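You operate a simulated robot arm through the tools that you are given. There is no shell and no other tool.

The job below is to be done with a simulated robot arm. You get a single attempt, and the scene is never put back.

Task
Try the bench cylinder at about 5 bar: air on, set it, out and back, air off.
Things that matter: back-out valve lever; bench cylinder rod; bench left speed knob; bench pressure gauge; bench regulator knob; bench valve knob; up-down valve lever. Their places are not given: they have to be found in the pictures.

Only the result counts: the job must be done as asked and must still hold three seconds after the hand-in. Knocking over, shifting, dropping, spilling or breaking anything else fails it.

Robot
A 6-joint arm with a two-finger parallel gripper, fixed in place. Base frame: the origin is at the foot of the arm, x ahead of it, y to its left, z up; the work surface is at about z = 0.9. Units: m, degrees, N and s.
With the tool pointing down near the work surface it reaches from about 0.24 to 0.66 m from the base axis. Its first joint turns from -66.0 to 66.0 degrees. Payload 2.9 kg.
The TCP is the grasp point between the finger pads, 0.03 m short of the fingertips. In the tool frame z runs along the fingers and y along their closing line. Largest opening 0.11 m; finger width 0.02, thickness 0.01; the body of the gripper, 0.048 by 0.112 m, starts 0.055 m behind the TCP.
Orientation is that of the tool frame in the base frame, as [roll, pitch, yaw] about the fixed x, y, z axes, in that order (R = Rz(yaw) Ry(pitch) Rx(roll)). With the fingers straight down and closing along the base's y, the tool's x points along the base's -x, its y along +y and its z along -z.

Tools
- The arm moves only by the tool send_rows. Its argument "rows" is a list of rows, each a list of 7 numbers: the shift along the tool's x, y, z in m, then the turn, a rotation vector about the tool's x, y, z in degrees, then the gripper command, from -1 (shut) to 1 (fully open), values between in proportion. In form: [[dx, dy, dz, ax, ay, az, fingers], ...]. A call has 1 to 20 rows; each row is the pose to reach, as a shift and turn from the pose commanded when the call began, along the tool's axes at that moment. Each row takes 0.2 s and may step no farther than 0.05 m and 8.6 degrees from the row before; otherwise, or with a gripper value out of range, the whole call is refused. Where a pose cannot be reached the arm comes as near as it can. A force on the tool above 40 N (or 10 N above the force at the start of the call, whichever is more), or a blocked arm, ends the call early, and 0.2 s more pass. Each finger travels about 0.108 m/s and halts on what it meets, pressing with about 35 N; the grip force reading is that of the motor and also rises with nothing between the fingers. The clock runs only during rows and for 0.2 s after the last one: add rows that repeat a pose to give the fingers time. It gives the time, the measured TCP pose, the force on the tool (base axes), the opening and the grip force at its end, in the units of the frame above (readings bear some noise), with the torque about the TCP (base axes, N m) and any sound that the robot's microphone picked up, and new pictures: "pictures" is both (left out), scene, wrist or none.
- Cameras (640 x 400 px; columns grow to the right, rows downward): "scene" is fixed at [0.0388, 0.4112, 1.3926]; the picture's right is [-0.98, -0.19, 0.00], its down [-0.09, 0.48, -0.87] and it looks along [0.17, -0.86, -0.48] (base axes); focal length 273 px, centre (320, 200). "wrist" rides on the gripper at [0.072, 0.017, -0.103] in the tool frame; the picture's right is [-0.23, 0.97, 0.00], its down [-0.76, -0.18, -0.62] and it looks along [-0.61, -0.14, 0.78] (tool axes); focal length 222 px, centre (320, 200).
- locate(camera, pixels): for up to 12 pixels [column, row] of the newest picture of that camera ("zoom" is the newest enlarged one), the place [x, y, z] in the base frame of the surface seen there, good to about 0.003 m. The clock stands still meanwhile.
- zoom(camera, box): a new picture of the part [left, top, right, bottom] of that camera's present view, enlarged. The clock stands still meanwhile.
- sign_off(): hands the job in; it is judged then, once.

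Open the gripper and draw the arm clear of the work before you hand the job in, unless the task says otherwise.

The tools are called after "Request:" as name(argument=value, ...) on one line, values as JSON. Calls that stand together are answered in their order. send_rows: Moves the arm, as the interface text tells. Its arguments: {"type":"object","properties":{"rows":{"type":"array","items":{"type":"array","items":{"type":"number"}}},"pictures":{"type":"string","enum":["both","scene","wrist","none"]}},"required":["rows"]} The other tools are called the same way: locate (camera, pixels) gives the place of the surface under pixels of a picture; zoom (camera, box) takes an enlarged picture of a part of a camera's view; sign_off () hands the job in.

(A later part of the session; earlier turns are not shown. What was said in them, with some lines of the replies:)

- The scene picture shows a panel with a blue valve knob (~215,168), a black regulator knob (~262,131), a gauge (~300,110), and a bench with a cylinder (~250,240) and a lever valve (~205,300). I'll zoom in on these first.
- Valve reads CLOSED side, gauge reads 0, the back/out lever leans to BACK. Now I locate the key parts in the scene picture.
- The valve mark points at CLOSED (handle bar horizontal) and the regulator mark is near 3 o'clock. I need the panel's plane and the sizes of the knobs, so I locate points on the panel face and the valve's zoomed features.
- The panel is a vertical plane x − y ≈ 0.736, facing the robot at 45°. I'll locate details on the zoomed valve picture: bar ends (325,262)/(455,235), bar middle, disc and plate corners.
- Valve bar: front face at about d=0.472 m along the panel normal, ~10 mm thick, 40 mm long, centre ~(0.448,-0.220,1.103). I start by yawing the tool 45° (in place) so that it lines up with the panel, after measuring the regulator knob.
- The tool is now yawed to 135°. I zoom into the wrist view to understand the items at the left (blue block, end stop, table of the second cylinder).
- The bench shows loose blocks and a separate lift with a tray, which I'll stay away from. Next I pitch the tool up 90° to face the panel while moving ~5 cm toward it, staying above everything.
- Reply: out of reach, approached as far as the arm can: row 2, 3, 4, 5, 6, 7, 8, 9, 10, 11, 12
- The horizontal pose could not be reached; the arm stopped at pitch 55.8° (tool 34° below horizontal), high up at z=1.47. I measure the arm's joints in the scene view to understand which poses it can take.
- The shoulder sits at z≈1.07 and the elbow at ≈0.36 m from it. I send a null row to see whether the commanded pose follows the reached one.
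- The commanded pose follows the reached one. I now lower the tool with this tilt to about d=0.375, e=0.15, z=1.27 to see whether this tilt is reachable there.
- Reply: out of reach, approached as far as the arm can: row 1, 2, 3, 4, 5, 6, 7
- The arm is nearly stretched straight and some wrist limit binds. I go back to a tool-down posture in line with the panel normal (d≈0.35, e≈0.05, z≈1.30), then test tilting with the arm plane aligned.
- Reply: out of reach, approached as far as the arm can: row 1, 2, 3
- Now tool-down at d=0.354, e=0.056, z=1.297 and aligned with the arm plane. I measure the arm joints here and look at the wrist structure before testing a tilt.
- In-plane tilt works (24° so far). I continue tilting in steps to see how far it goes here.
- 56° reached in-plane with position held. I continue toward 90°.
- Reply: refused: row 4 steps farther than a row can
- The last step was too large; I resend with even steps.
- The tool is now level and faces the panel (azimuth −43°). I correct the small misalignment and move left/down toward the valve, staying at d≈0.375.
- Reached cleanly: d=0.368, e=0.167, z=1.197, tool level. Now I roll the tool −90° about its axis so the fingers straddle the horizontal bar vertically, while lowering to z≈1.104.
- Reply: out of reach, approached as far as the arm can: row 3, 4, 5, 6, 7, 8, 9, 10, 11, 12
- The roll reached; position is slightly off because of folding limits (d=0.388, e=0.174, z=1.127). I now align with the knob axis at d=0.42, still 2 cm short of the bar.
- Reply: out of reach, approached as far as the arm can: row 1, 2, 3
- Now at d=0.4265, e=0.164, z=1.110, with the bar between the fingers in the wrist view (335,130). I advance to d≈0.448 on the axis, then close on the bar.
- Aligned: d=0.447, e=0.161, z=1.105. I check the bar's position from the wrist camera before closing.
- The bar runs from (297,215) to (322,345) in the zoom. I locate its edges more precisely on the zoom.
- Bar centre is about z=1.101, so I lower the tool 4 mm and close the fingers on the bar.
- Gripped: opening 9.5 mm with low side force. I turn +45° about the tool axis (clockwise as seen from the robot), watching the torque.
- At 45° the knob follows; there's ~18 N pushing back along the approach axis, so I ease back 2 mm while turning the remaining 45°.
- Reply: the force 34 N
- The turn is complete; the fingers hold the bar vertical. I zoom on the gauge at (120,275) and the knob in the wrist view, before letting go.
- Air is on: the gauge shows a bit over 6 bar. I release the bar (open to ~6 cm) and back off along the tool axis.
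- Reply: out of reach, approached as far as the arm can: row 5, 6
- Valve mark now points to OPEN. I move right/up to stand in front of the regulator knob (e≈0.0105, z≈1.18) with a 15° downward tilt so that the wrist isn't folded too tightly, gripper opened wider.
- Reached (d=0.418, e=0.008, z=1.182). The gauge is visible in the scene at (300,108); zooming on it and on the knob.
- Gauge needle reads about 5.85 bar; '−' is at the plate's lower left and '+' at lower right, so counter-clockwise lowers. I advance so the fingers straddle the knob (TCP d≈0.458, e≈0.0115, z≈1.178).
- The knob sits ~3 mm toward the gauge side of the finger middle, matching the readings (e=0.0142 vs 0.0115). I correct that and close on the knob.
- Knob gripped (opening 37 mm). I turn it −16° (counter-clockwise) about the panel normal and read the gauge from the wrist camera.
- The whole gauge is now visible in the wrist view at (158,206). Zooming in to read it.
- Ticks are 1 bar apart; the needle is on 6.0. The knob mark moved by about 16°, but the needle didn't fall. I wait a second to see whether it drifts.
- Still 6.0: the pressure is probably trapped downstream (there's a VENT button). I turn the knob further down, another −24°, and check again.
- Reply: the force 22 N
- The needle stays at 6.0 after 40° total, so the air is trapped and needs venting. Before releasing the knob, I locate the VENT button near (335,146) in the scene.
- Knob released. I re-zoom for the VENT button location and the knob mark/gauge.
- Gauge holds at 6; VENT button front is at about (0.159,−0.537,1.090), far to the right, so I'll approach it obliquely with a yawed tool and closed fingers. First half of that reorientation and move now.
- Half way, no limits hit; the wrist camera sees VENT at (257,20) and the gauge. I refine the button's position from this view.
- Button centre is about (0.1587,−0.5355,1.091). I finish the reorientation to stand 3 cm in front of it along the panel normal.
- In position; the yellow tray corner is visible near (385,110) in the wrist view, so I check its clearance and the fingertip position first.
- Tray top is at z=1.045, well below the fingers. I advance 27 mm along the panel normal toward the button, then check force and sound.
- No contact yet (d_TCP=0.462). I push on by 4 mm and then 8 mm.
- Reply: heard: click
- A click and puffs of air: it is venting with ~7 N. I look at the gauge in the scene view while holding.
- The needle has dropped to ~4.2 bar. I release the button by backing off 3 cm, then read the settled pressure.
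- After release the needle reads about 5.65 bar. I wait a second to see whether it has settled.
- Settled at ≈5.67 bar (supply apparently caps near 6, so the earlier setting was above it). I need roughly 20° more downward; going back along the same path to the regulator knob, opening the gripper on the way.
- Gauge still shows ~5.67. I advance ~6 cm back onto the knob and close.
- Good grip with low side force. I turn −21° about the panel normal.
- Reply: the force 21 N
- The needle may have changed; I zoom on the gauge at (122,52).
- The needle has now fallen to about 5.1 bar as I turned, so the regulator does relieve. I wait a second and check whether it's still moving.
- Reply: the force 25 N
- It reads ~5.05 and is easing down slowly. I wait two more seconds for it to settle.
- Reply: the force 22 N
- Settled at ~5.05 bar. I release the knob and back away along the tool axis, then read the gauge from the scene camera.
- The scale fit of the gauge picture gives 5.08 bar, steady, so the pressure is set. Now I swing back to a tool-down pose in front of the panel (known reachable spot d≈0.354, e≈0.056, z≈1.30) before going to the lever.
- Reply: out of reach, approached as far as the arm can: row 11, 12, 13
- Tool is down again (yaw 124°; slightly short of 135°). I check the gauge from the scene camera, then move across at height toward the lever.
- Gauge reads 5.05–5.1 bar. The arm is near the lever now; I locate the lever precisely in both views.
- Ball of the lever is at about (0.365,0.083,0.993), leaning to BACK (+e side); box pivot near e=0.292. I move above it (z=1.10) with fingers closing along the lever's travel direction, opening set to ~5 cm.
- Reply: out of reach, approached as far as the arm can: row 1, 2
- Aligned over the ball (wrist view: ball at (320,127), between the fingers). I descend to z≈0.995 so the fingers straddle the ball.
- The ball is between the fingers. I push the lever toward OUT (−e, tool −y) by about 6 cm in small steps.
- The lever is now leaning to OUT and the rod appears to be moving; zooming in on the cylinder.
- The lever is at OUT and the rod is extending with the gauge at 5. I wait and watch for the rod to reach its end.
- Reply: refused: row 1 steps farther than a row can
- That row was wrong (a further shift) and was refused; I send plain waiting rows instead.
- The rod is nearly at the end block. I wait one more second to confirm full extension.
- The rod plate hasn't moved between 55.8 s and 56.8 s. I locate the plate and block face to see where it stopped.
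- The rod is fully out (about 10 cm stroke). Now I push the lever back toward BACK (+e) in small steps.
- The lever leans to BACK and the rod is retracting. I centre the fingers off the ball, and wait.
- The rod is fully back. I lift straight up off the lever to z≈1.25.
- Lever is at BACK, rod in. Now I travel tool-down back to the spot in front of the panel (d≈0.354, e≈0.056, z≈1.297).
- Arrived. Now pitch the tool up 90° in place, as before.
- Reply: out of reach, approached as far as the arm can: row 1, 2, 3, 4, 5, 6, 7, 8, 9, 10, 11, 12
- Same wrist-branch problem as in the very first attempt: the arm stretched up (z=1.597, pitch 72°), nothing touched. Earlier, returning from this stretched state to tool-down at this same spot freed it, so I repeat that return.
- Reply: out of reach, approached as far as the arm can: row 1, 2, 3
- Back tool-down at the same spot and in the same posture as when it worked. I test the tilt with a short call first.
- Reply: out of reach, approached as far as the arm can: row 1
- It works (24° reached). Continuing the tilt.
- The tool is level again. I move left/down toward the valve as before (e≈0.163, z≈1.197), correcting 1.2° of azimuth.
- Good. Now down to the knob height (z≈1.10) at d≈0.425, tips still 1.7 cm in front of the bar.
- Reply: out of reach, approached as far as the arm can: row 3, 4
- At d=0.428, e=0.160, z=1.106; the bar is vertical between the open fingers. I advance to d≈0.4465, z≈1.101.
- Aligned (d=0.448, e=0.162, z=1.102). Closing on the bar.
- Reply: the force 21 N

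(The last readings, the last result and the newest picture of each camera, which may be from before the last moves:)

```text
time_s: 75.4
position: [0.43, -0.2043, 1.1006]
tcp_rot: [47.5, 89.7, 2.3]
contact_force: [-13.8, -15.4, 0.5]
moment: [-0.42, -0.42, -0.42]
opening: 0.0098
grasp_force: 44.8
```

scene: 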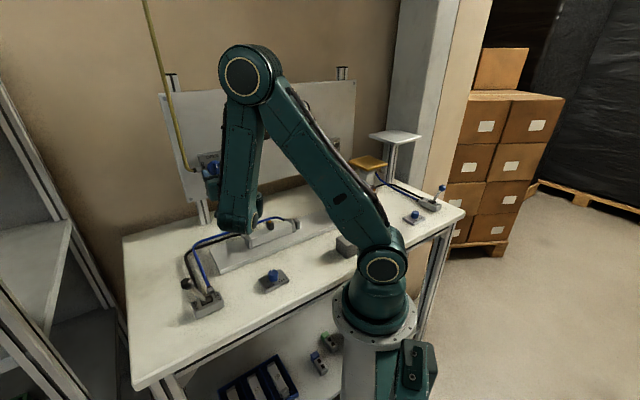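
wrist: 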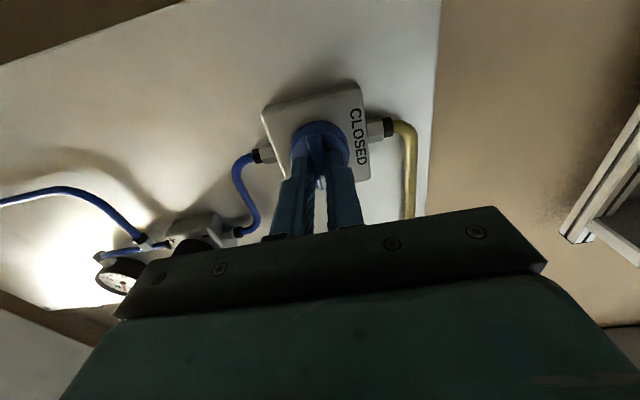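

Gripped (9.8 mm) with ~20 N sideways, so I shift 2 mm toward −e to relax it and turn −45° first.

Request:
send_rows(rows=[[0, -0.002, -0.0005, 0, 0, 0, -1], [0, -0.002, -0.0005, 0, 0, -7.5, -1], [0, -0.002, -0.0005, 0, 0, -15, -1], [0, -0.002, -0.0005, 0, 0, -22.5, -1], [0, -0.002, -0.0005, 0, 0, -30, -1], [0, -0.002, -0.0005, 0, 0, -37.5, -1], [0, -0.002, -0.0005, 0, 0, -45, -1]], pictures="wrist")

```text
time_s: 77.0
position: [0.43, -0.2027, 1.1011]
tcp_rot: [-89.8, 45.3, -134.8]
contact_force: [18.3, -25.5, -4.5]
moment: [0.14, 0.16, -0.2]
opening: 0.0099
grasp_force: 44.4
```

wrist: 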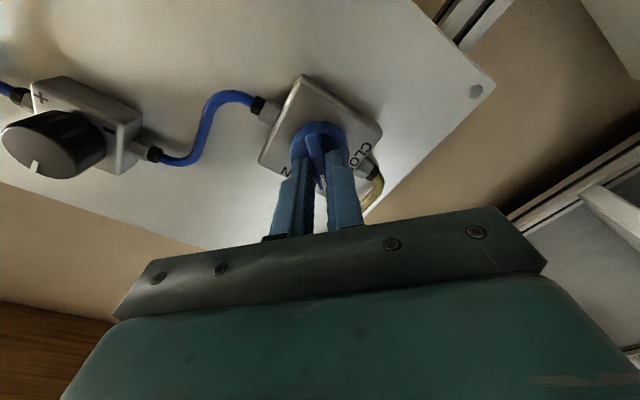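

Half-way; 31 N pulls toward the panel, so I ease forward 1.5 mm and finish the remaining −45°.

Request:
send_rows(rows=[[0, 0, 0.0015, 0, 0, 0, -1], [0, 0, 0.0015, 0, 0, -7.5, -1], [0, 0, 0.0015, 0, 0, -15, -1], [0, 0, 0.0015, 0, 0, -22.5, -1], [0, 0, 0.0015, 0, 0, -30, -1], [0, 0, 0.0015, 0, 0, -37.5, -1], [0, 0, 0.0015, 0, 0, -45, -1], [0, 0, 0.0015, 0, 0, -45, -1]], pictures="both")

Request:
zoom(camera="wrist", box=[220, 60, 420, 200])

```text
time_s: 78.8
position: [0.4312, -0.2033, 1.099]
tcp_rot: [-89.9, 0.1, -135.0]
contact_force: [-19.7, 23.8, -13.9]
moment: [0.31, 0.32, -0.37]
opening: 0.01
grasp_force: 45.0
```

scene: 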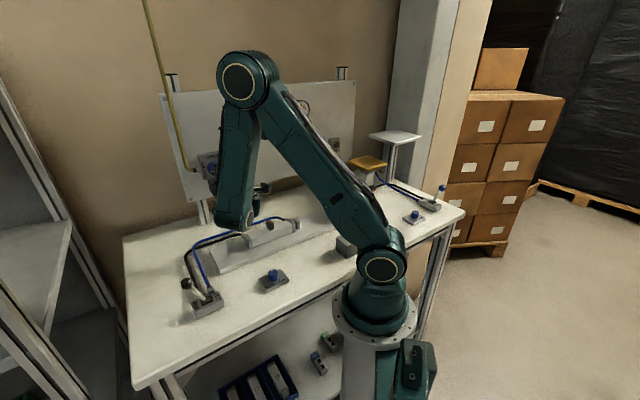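
wrist: 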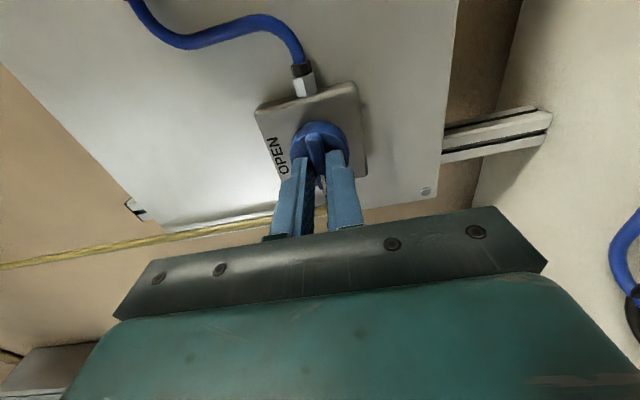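

```text
2.86 times, centred on (320, 130) of wrist
```

zoom: 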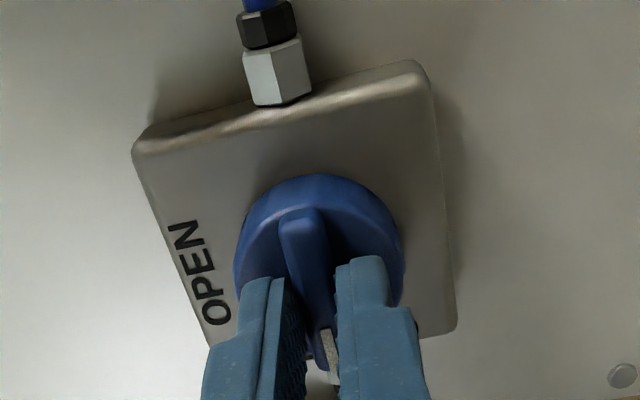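

The bar is horizontal again, mark at CLOSED. I ease the pressure, open the fingers to ~6 cm and back off.

Request:
send_rows(rows=[[0, 0, -0.001, 0, 0, 0, -1], [0, 0, -0.001, 0, 0, 0, 0.1], [0, 0, -0.001, 0, 0, 0, 0.1], [0, 0, -0.001, 0, 0, 0, 0.1], [0, 0, -0.012, 0, 0, 0, 0.1], [0, 0, -0.022, 0, 0, 0, 0.1]], pictures="both")

Request:
zoom(camera="wrist", box=[220, 40, 420, 190])

Request:
zoom(camera="scene", box=[284, 90, 364, 160])

```text
time_s: 80.2
position: [0.4195, -0.1896, 1.1053]
tcp_rot: [-90.1, 0.4, -135.0]
contact_force: [0.0, -0.7, -0.1]
moment: [0.03, 0.05, -0.04]
opening: 0.0606
grasp_force: 0.0
out of reach, approached as far as the arm can: row 6
```

scene: 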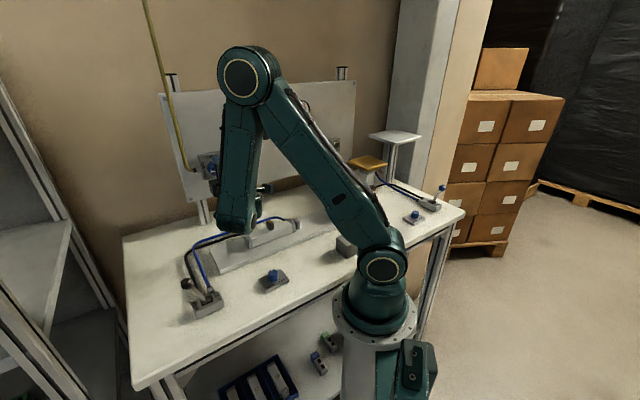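
wrist: 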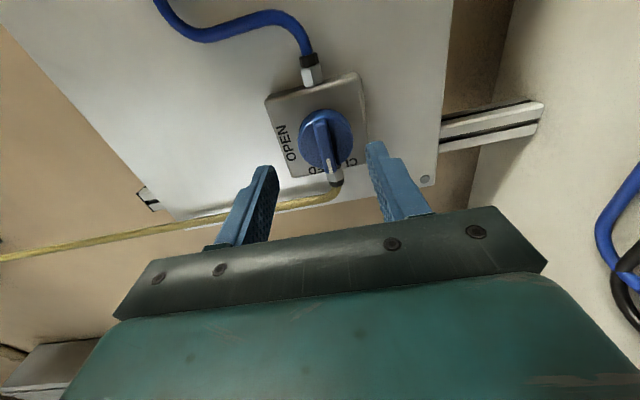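

```text
2.67 times, centred on (320, 115) of wrist
```

zoom: 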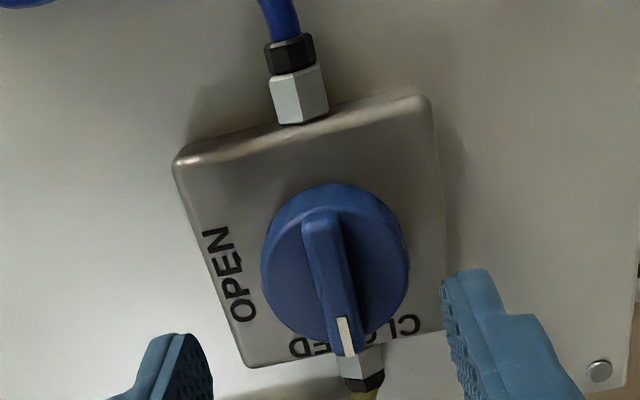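

```text
5.71 times, centred on (324, 125) of scene
```

zoom: 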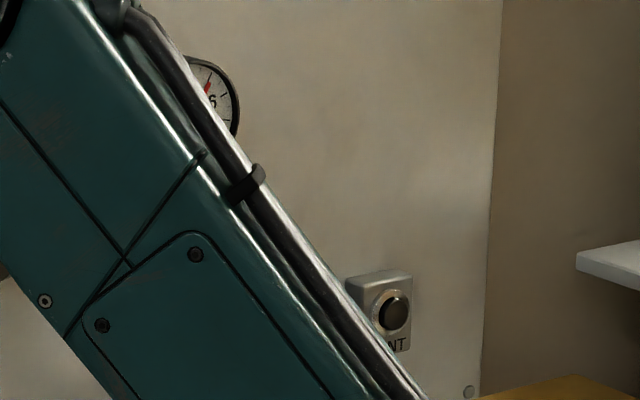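

The valve is back at CLOSED just like at the start, fingers open. I now withdraw upward while rolling the tool back +90°, to clear the view and the panel.

Request:
send_rows(rows=[[0, -0.012, -0.003, 0, 0, 0, 0.1], [0, -0.024, -0.006, 0, 0, 8.2, 0.1], [0, -0.034, -0.01, 0, 0, 16.4, 0.1], [0, -0.044, -0.013, 0, 0, 24.6, 0.1], [0, -0.054, -0.016, 0, 0, 32.8, 0.1], [0, -0.064, -0.02, 0, 0, 41, 0.1], [0, -0.074, -0.023, 0, 0, 49.2, 0.1], [0, -0.084, -0.027, 0, 0, 57.4, 0.1], [0, -0.09, -0.03, 0, 0, 65.6, 0.1], [0, -0.095, -0.033, 0, 0, 73.8, 0.1], [0, -0.1, -0.035, 0, 0, 82, 0.1], [0, -0.1, -0.035, 0, 0, 90, 0.1], [0, -0.1, -0.035, 0, 0, 90, 0.1]], pictures="both")

```text
time_s: 83.0
position: [0.3933, -0.1657, 1.2051]
tcp_rot: [56.7, 89.5, 11.7]
contact_force: [-0.2, -1.0, -0.2]
moment: [0.01, 0.01, 0.0]
opening: 0.0607
grasp_force: 0.1
```

scene: 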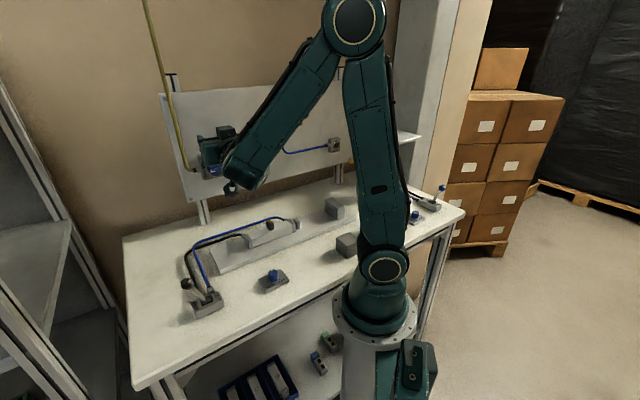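
wrist: 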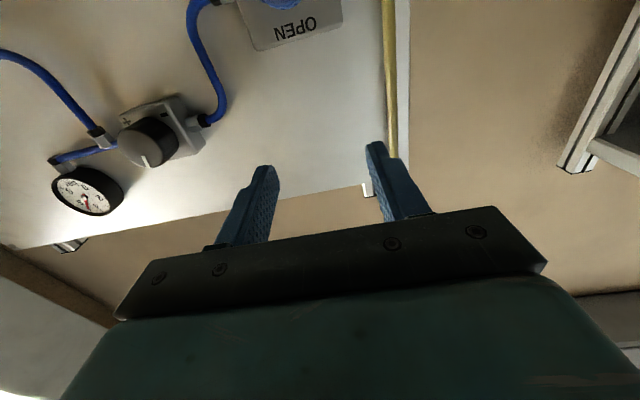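

Withdrawn cleanly. I continue to the free spot at d≈0.355, e≈0.056, z≈1.29, then pitch the tool down.

Request:
send_rows(rows=[[-0.0213, -0.0263, -0.01, 0, 0, 0, 0.1], [-0.0425, -0.0525, -0.02, 0, 0, 0, 0.1], [-0.0638, -0.0788, -0.03, 0, 0, 0, 0.1], [-0.085, -0.105, -0.04, 0, 0, 0, 0.1], [-0.085, -0.105, -0.04, 0, 8.2, 0, 0.1], [-0.085, -0.105, -0.04, 0, 16.4, 0, 0.1], [-0.085, -0.105, -0.04, 0, 24.6, 0, 0.1], [-0.085, -0.105, -0.04, 0, 32.8, 0, 0.1], [-0.085, -0.105, -0.04, 0, 41, 0, 0.1], [-0.085, -0.105, -0.04, 0, 49.2, 0, 0.1], [-0.085, -0.105, -0.04, 0, 57.4, 0, 0.1], [-0.085, -0.105, -0.04, 0, 65.6, 0, 0.1], [-0.085, -0.105, -0.04, 0, 73.8, 0, 0.1], [-0.085, -0.105, -0.04, 0, 82, 0, 0.1], [-0.085, -0.105, -0.04, 0, 89.5, 0, 0.1], [-0.085, -0.105, -0.04, 0, 89.5, 0, 1]], pictures="both")

Request:
zoom(camera="scene", box=[160, 80, 360, 205])

Request:
zoom(camera="scene", box=[180, 145, 240, 185])

```text
time_s: 86.4
position: [0.2901, -0.2114, 1.2908]
tcp_rot: [179.6, 0.7, 134.9]
contact_force: [0.9, -0.7, -0.2]
moment: [0.0, 0.01, -0.01]
opening: 0.1099
grasp_force: 0.0
out of reach, approached as far as the arm can: row 15
```

scene: 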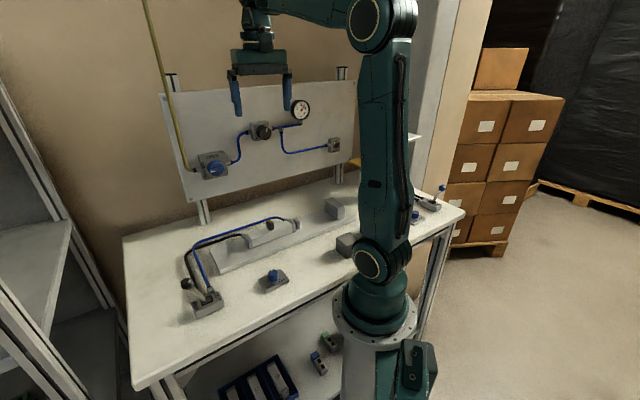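
wrist: 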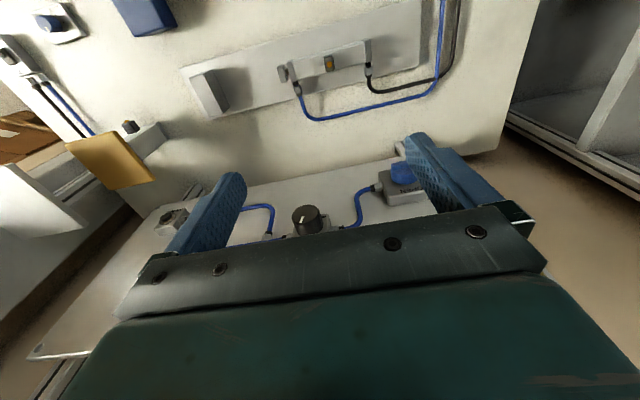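

```text
3.20 times, centred on (260, 142) of scene
```

zoom: 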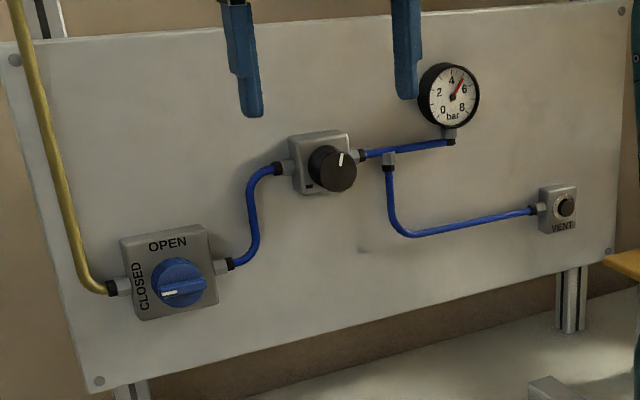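

```text
10.00 times, centred on (210, 165) of scene
```

zoom: 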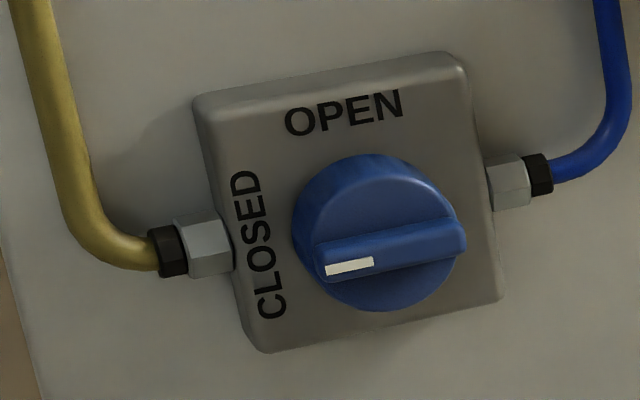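

Valve exactly at CLOSED, regulator at the 5 bar setting, gauge still showing the trapped 5 bar, rod retracted, lever at BACK. I draw the arm a bit further back and up with the gripper open, and do a final check of the bench.

Request:
send_rows(rows=[[0.015, 0.01, -0.02, 0, 0, 0, 1], [0.03, 0.02, -0.04, 0, 0, 0, 1], [0.04, 0.03, -0.06, 0, 0, 0, 1], [0.04, 0.03, -0.06, 0, 0, 0, 1], [0.04, 0.03, -0.06, 0, 0, 0, 1]], pictures="both")

Request:
zoom(camera="scene", box=[160, 200, 360, 325])

Request:
zoom(camera="scene", box=[380, 160, 480, 240])

Request:
zoom(camera="scene", box=[284, 94, 316, 124])

```text
time_s: 87.6
position: [0.2838, -0.1624, 1.3493]
tcp_rot: [179.7, 0.8, 135.0]
contact_force: [0.0, -0.4, -0.7]
moment: [-0.01, 0.02, 0.01]
opening: 0.1099
grasp_force: 0.1
```

scene: 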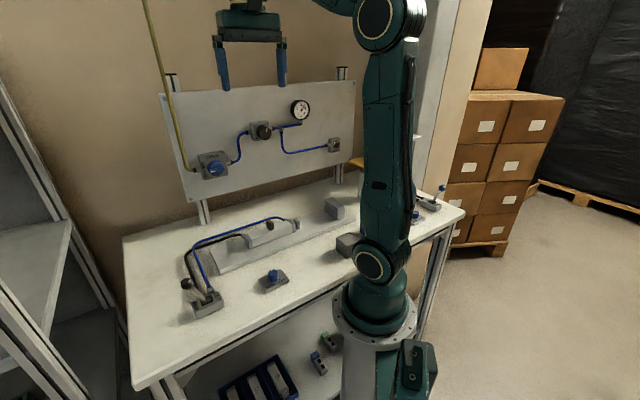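
wrist: 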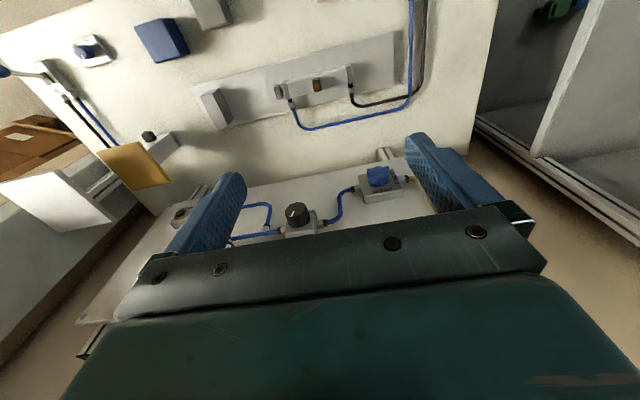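

```text
3.20 times, centred on (260, 262) of scene
```

zoom: 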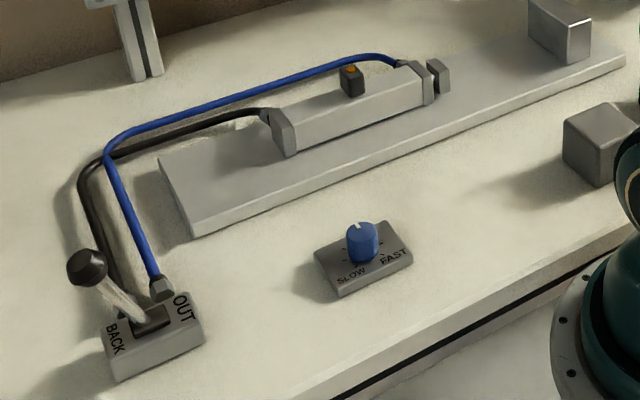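

```text
5.00 times, centred on (430, 200) of scene
```

zoom: 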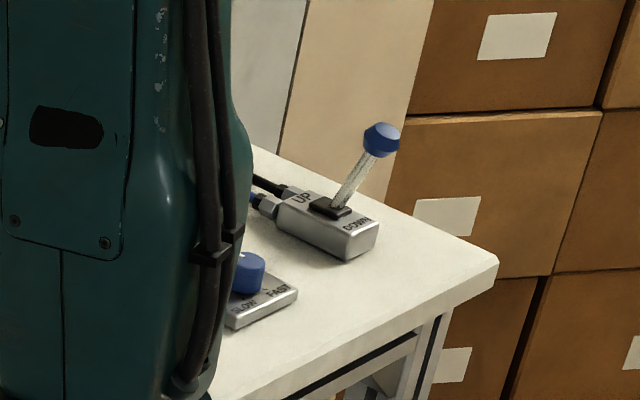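

```text
13.33 times, centred on (300, 109) of scene
```

zoom: 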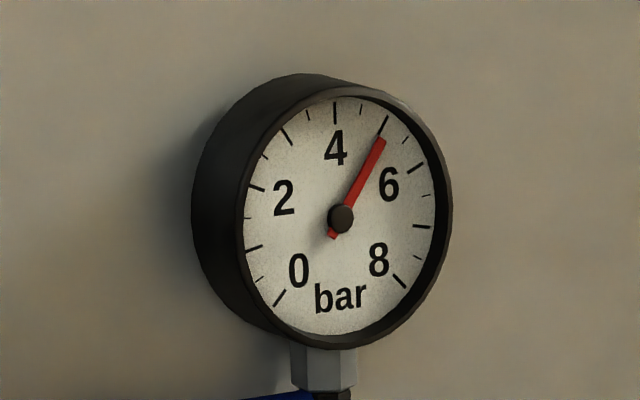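

The final state is as asked:
- The air valve is at CLOSED.
- The regulator is set at about 5 bar; the gauge still shows that pressure trapped in the line.
- The rod is fully back and the lever is at BACK.
- The speed knob, up-down lever and blocks look as they did at the start.
- The gripper is open and the arm is clear.

Handing the job in.

Request:
sign_off()

```text
The job is handed in.
```

I ran the bench cylinder out and back once at about 5 bar, then turned the air off, and the job is handed in. I don't have the judging result.

- **Air on:** I turned the valve knob to OPEN, and the gauge rose to about 6 bar.
- **Pressure set:** I turned the regulator down until the gauge settled at about 5.1 bar. Partway through I pressed the VENT button once for about a second. I thought air was trapped in the line, but the regulator turned out to release pressure on its own.
- **Out and back:** With the lever at OUT, the rod went all the way out, about 10 cm. With the lever at BACK, it came fully in again. The gauge read about 5 bar while the rod went out; I didn't read it on the way back.
- **Air off:** The valve knob is back at CLOSED. The line still holds about 5 bar, because closing the valve doesn't release it and I didn't vent it afterwards.

In the last pictures the speed knob, the up-down lever and the blocks looked unmoved. The gripper is open and the arm is clear of the bench.
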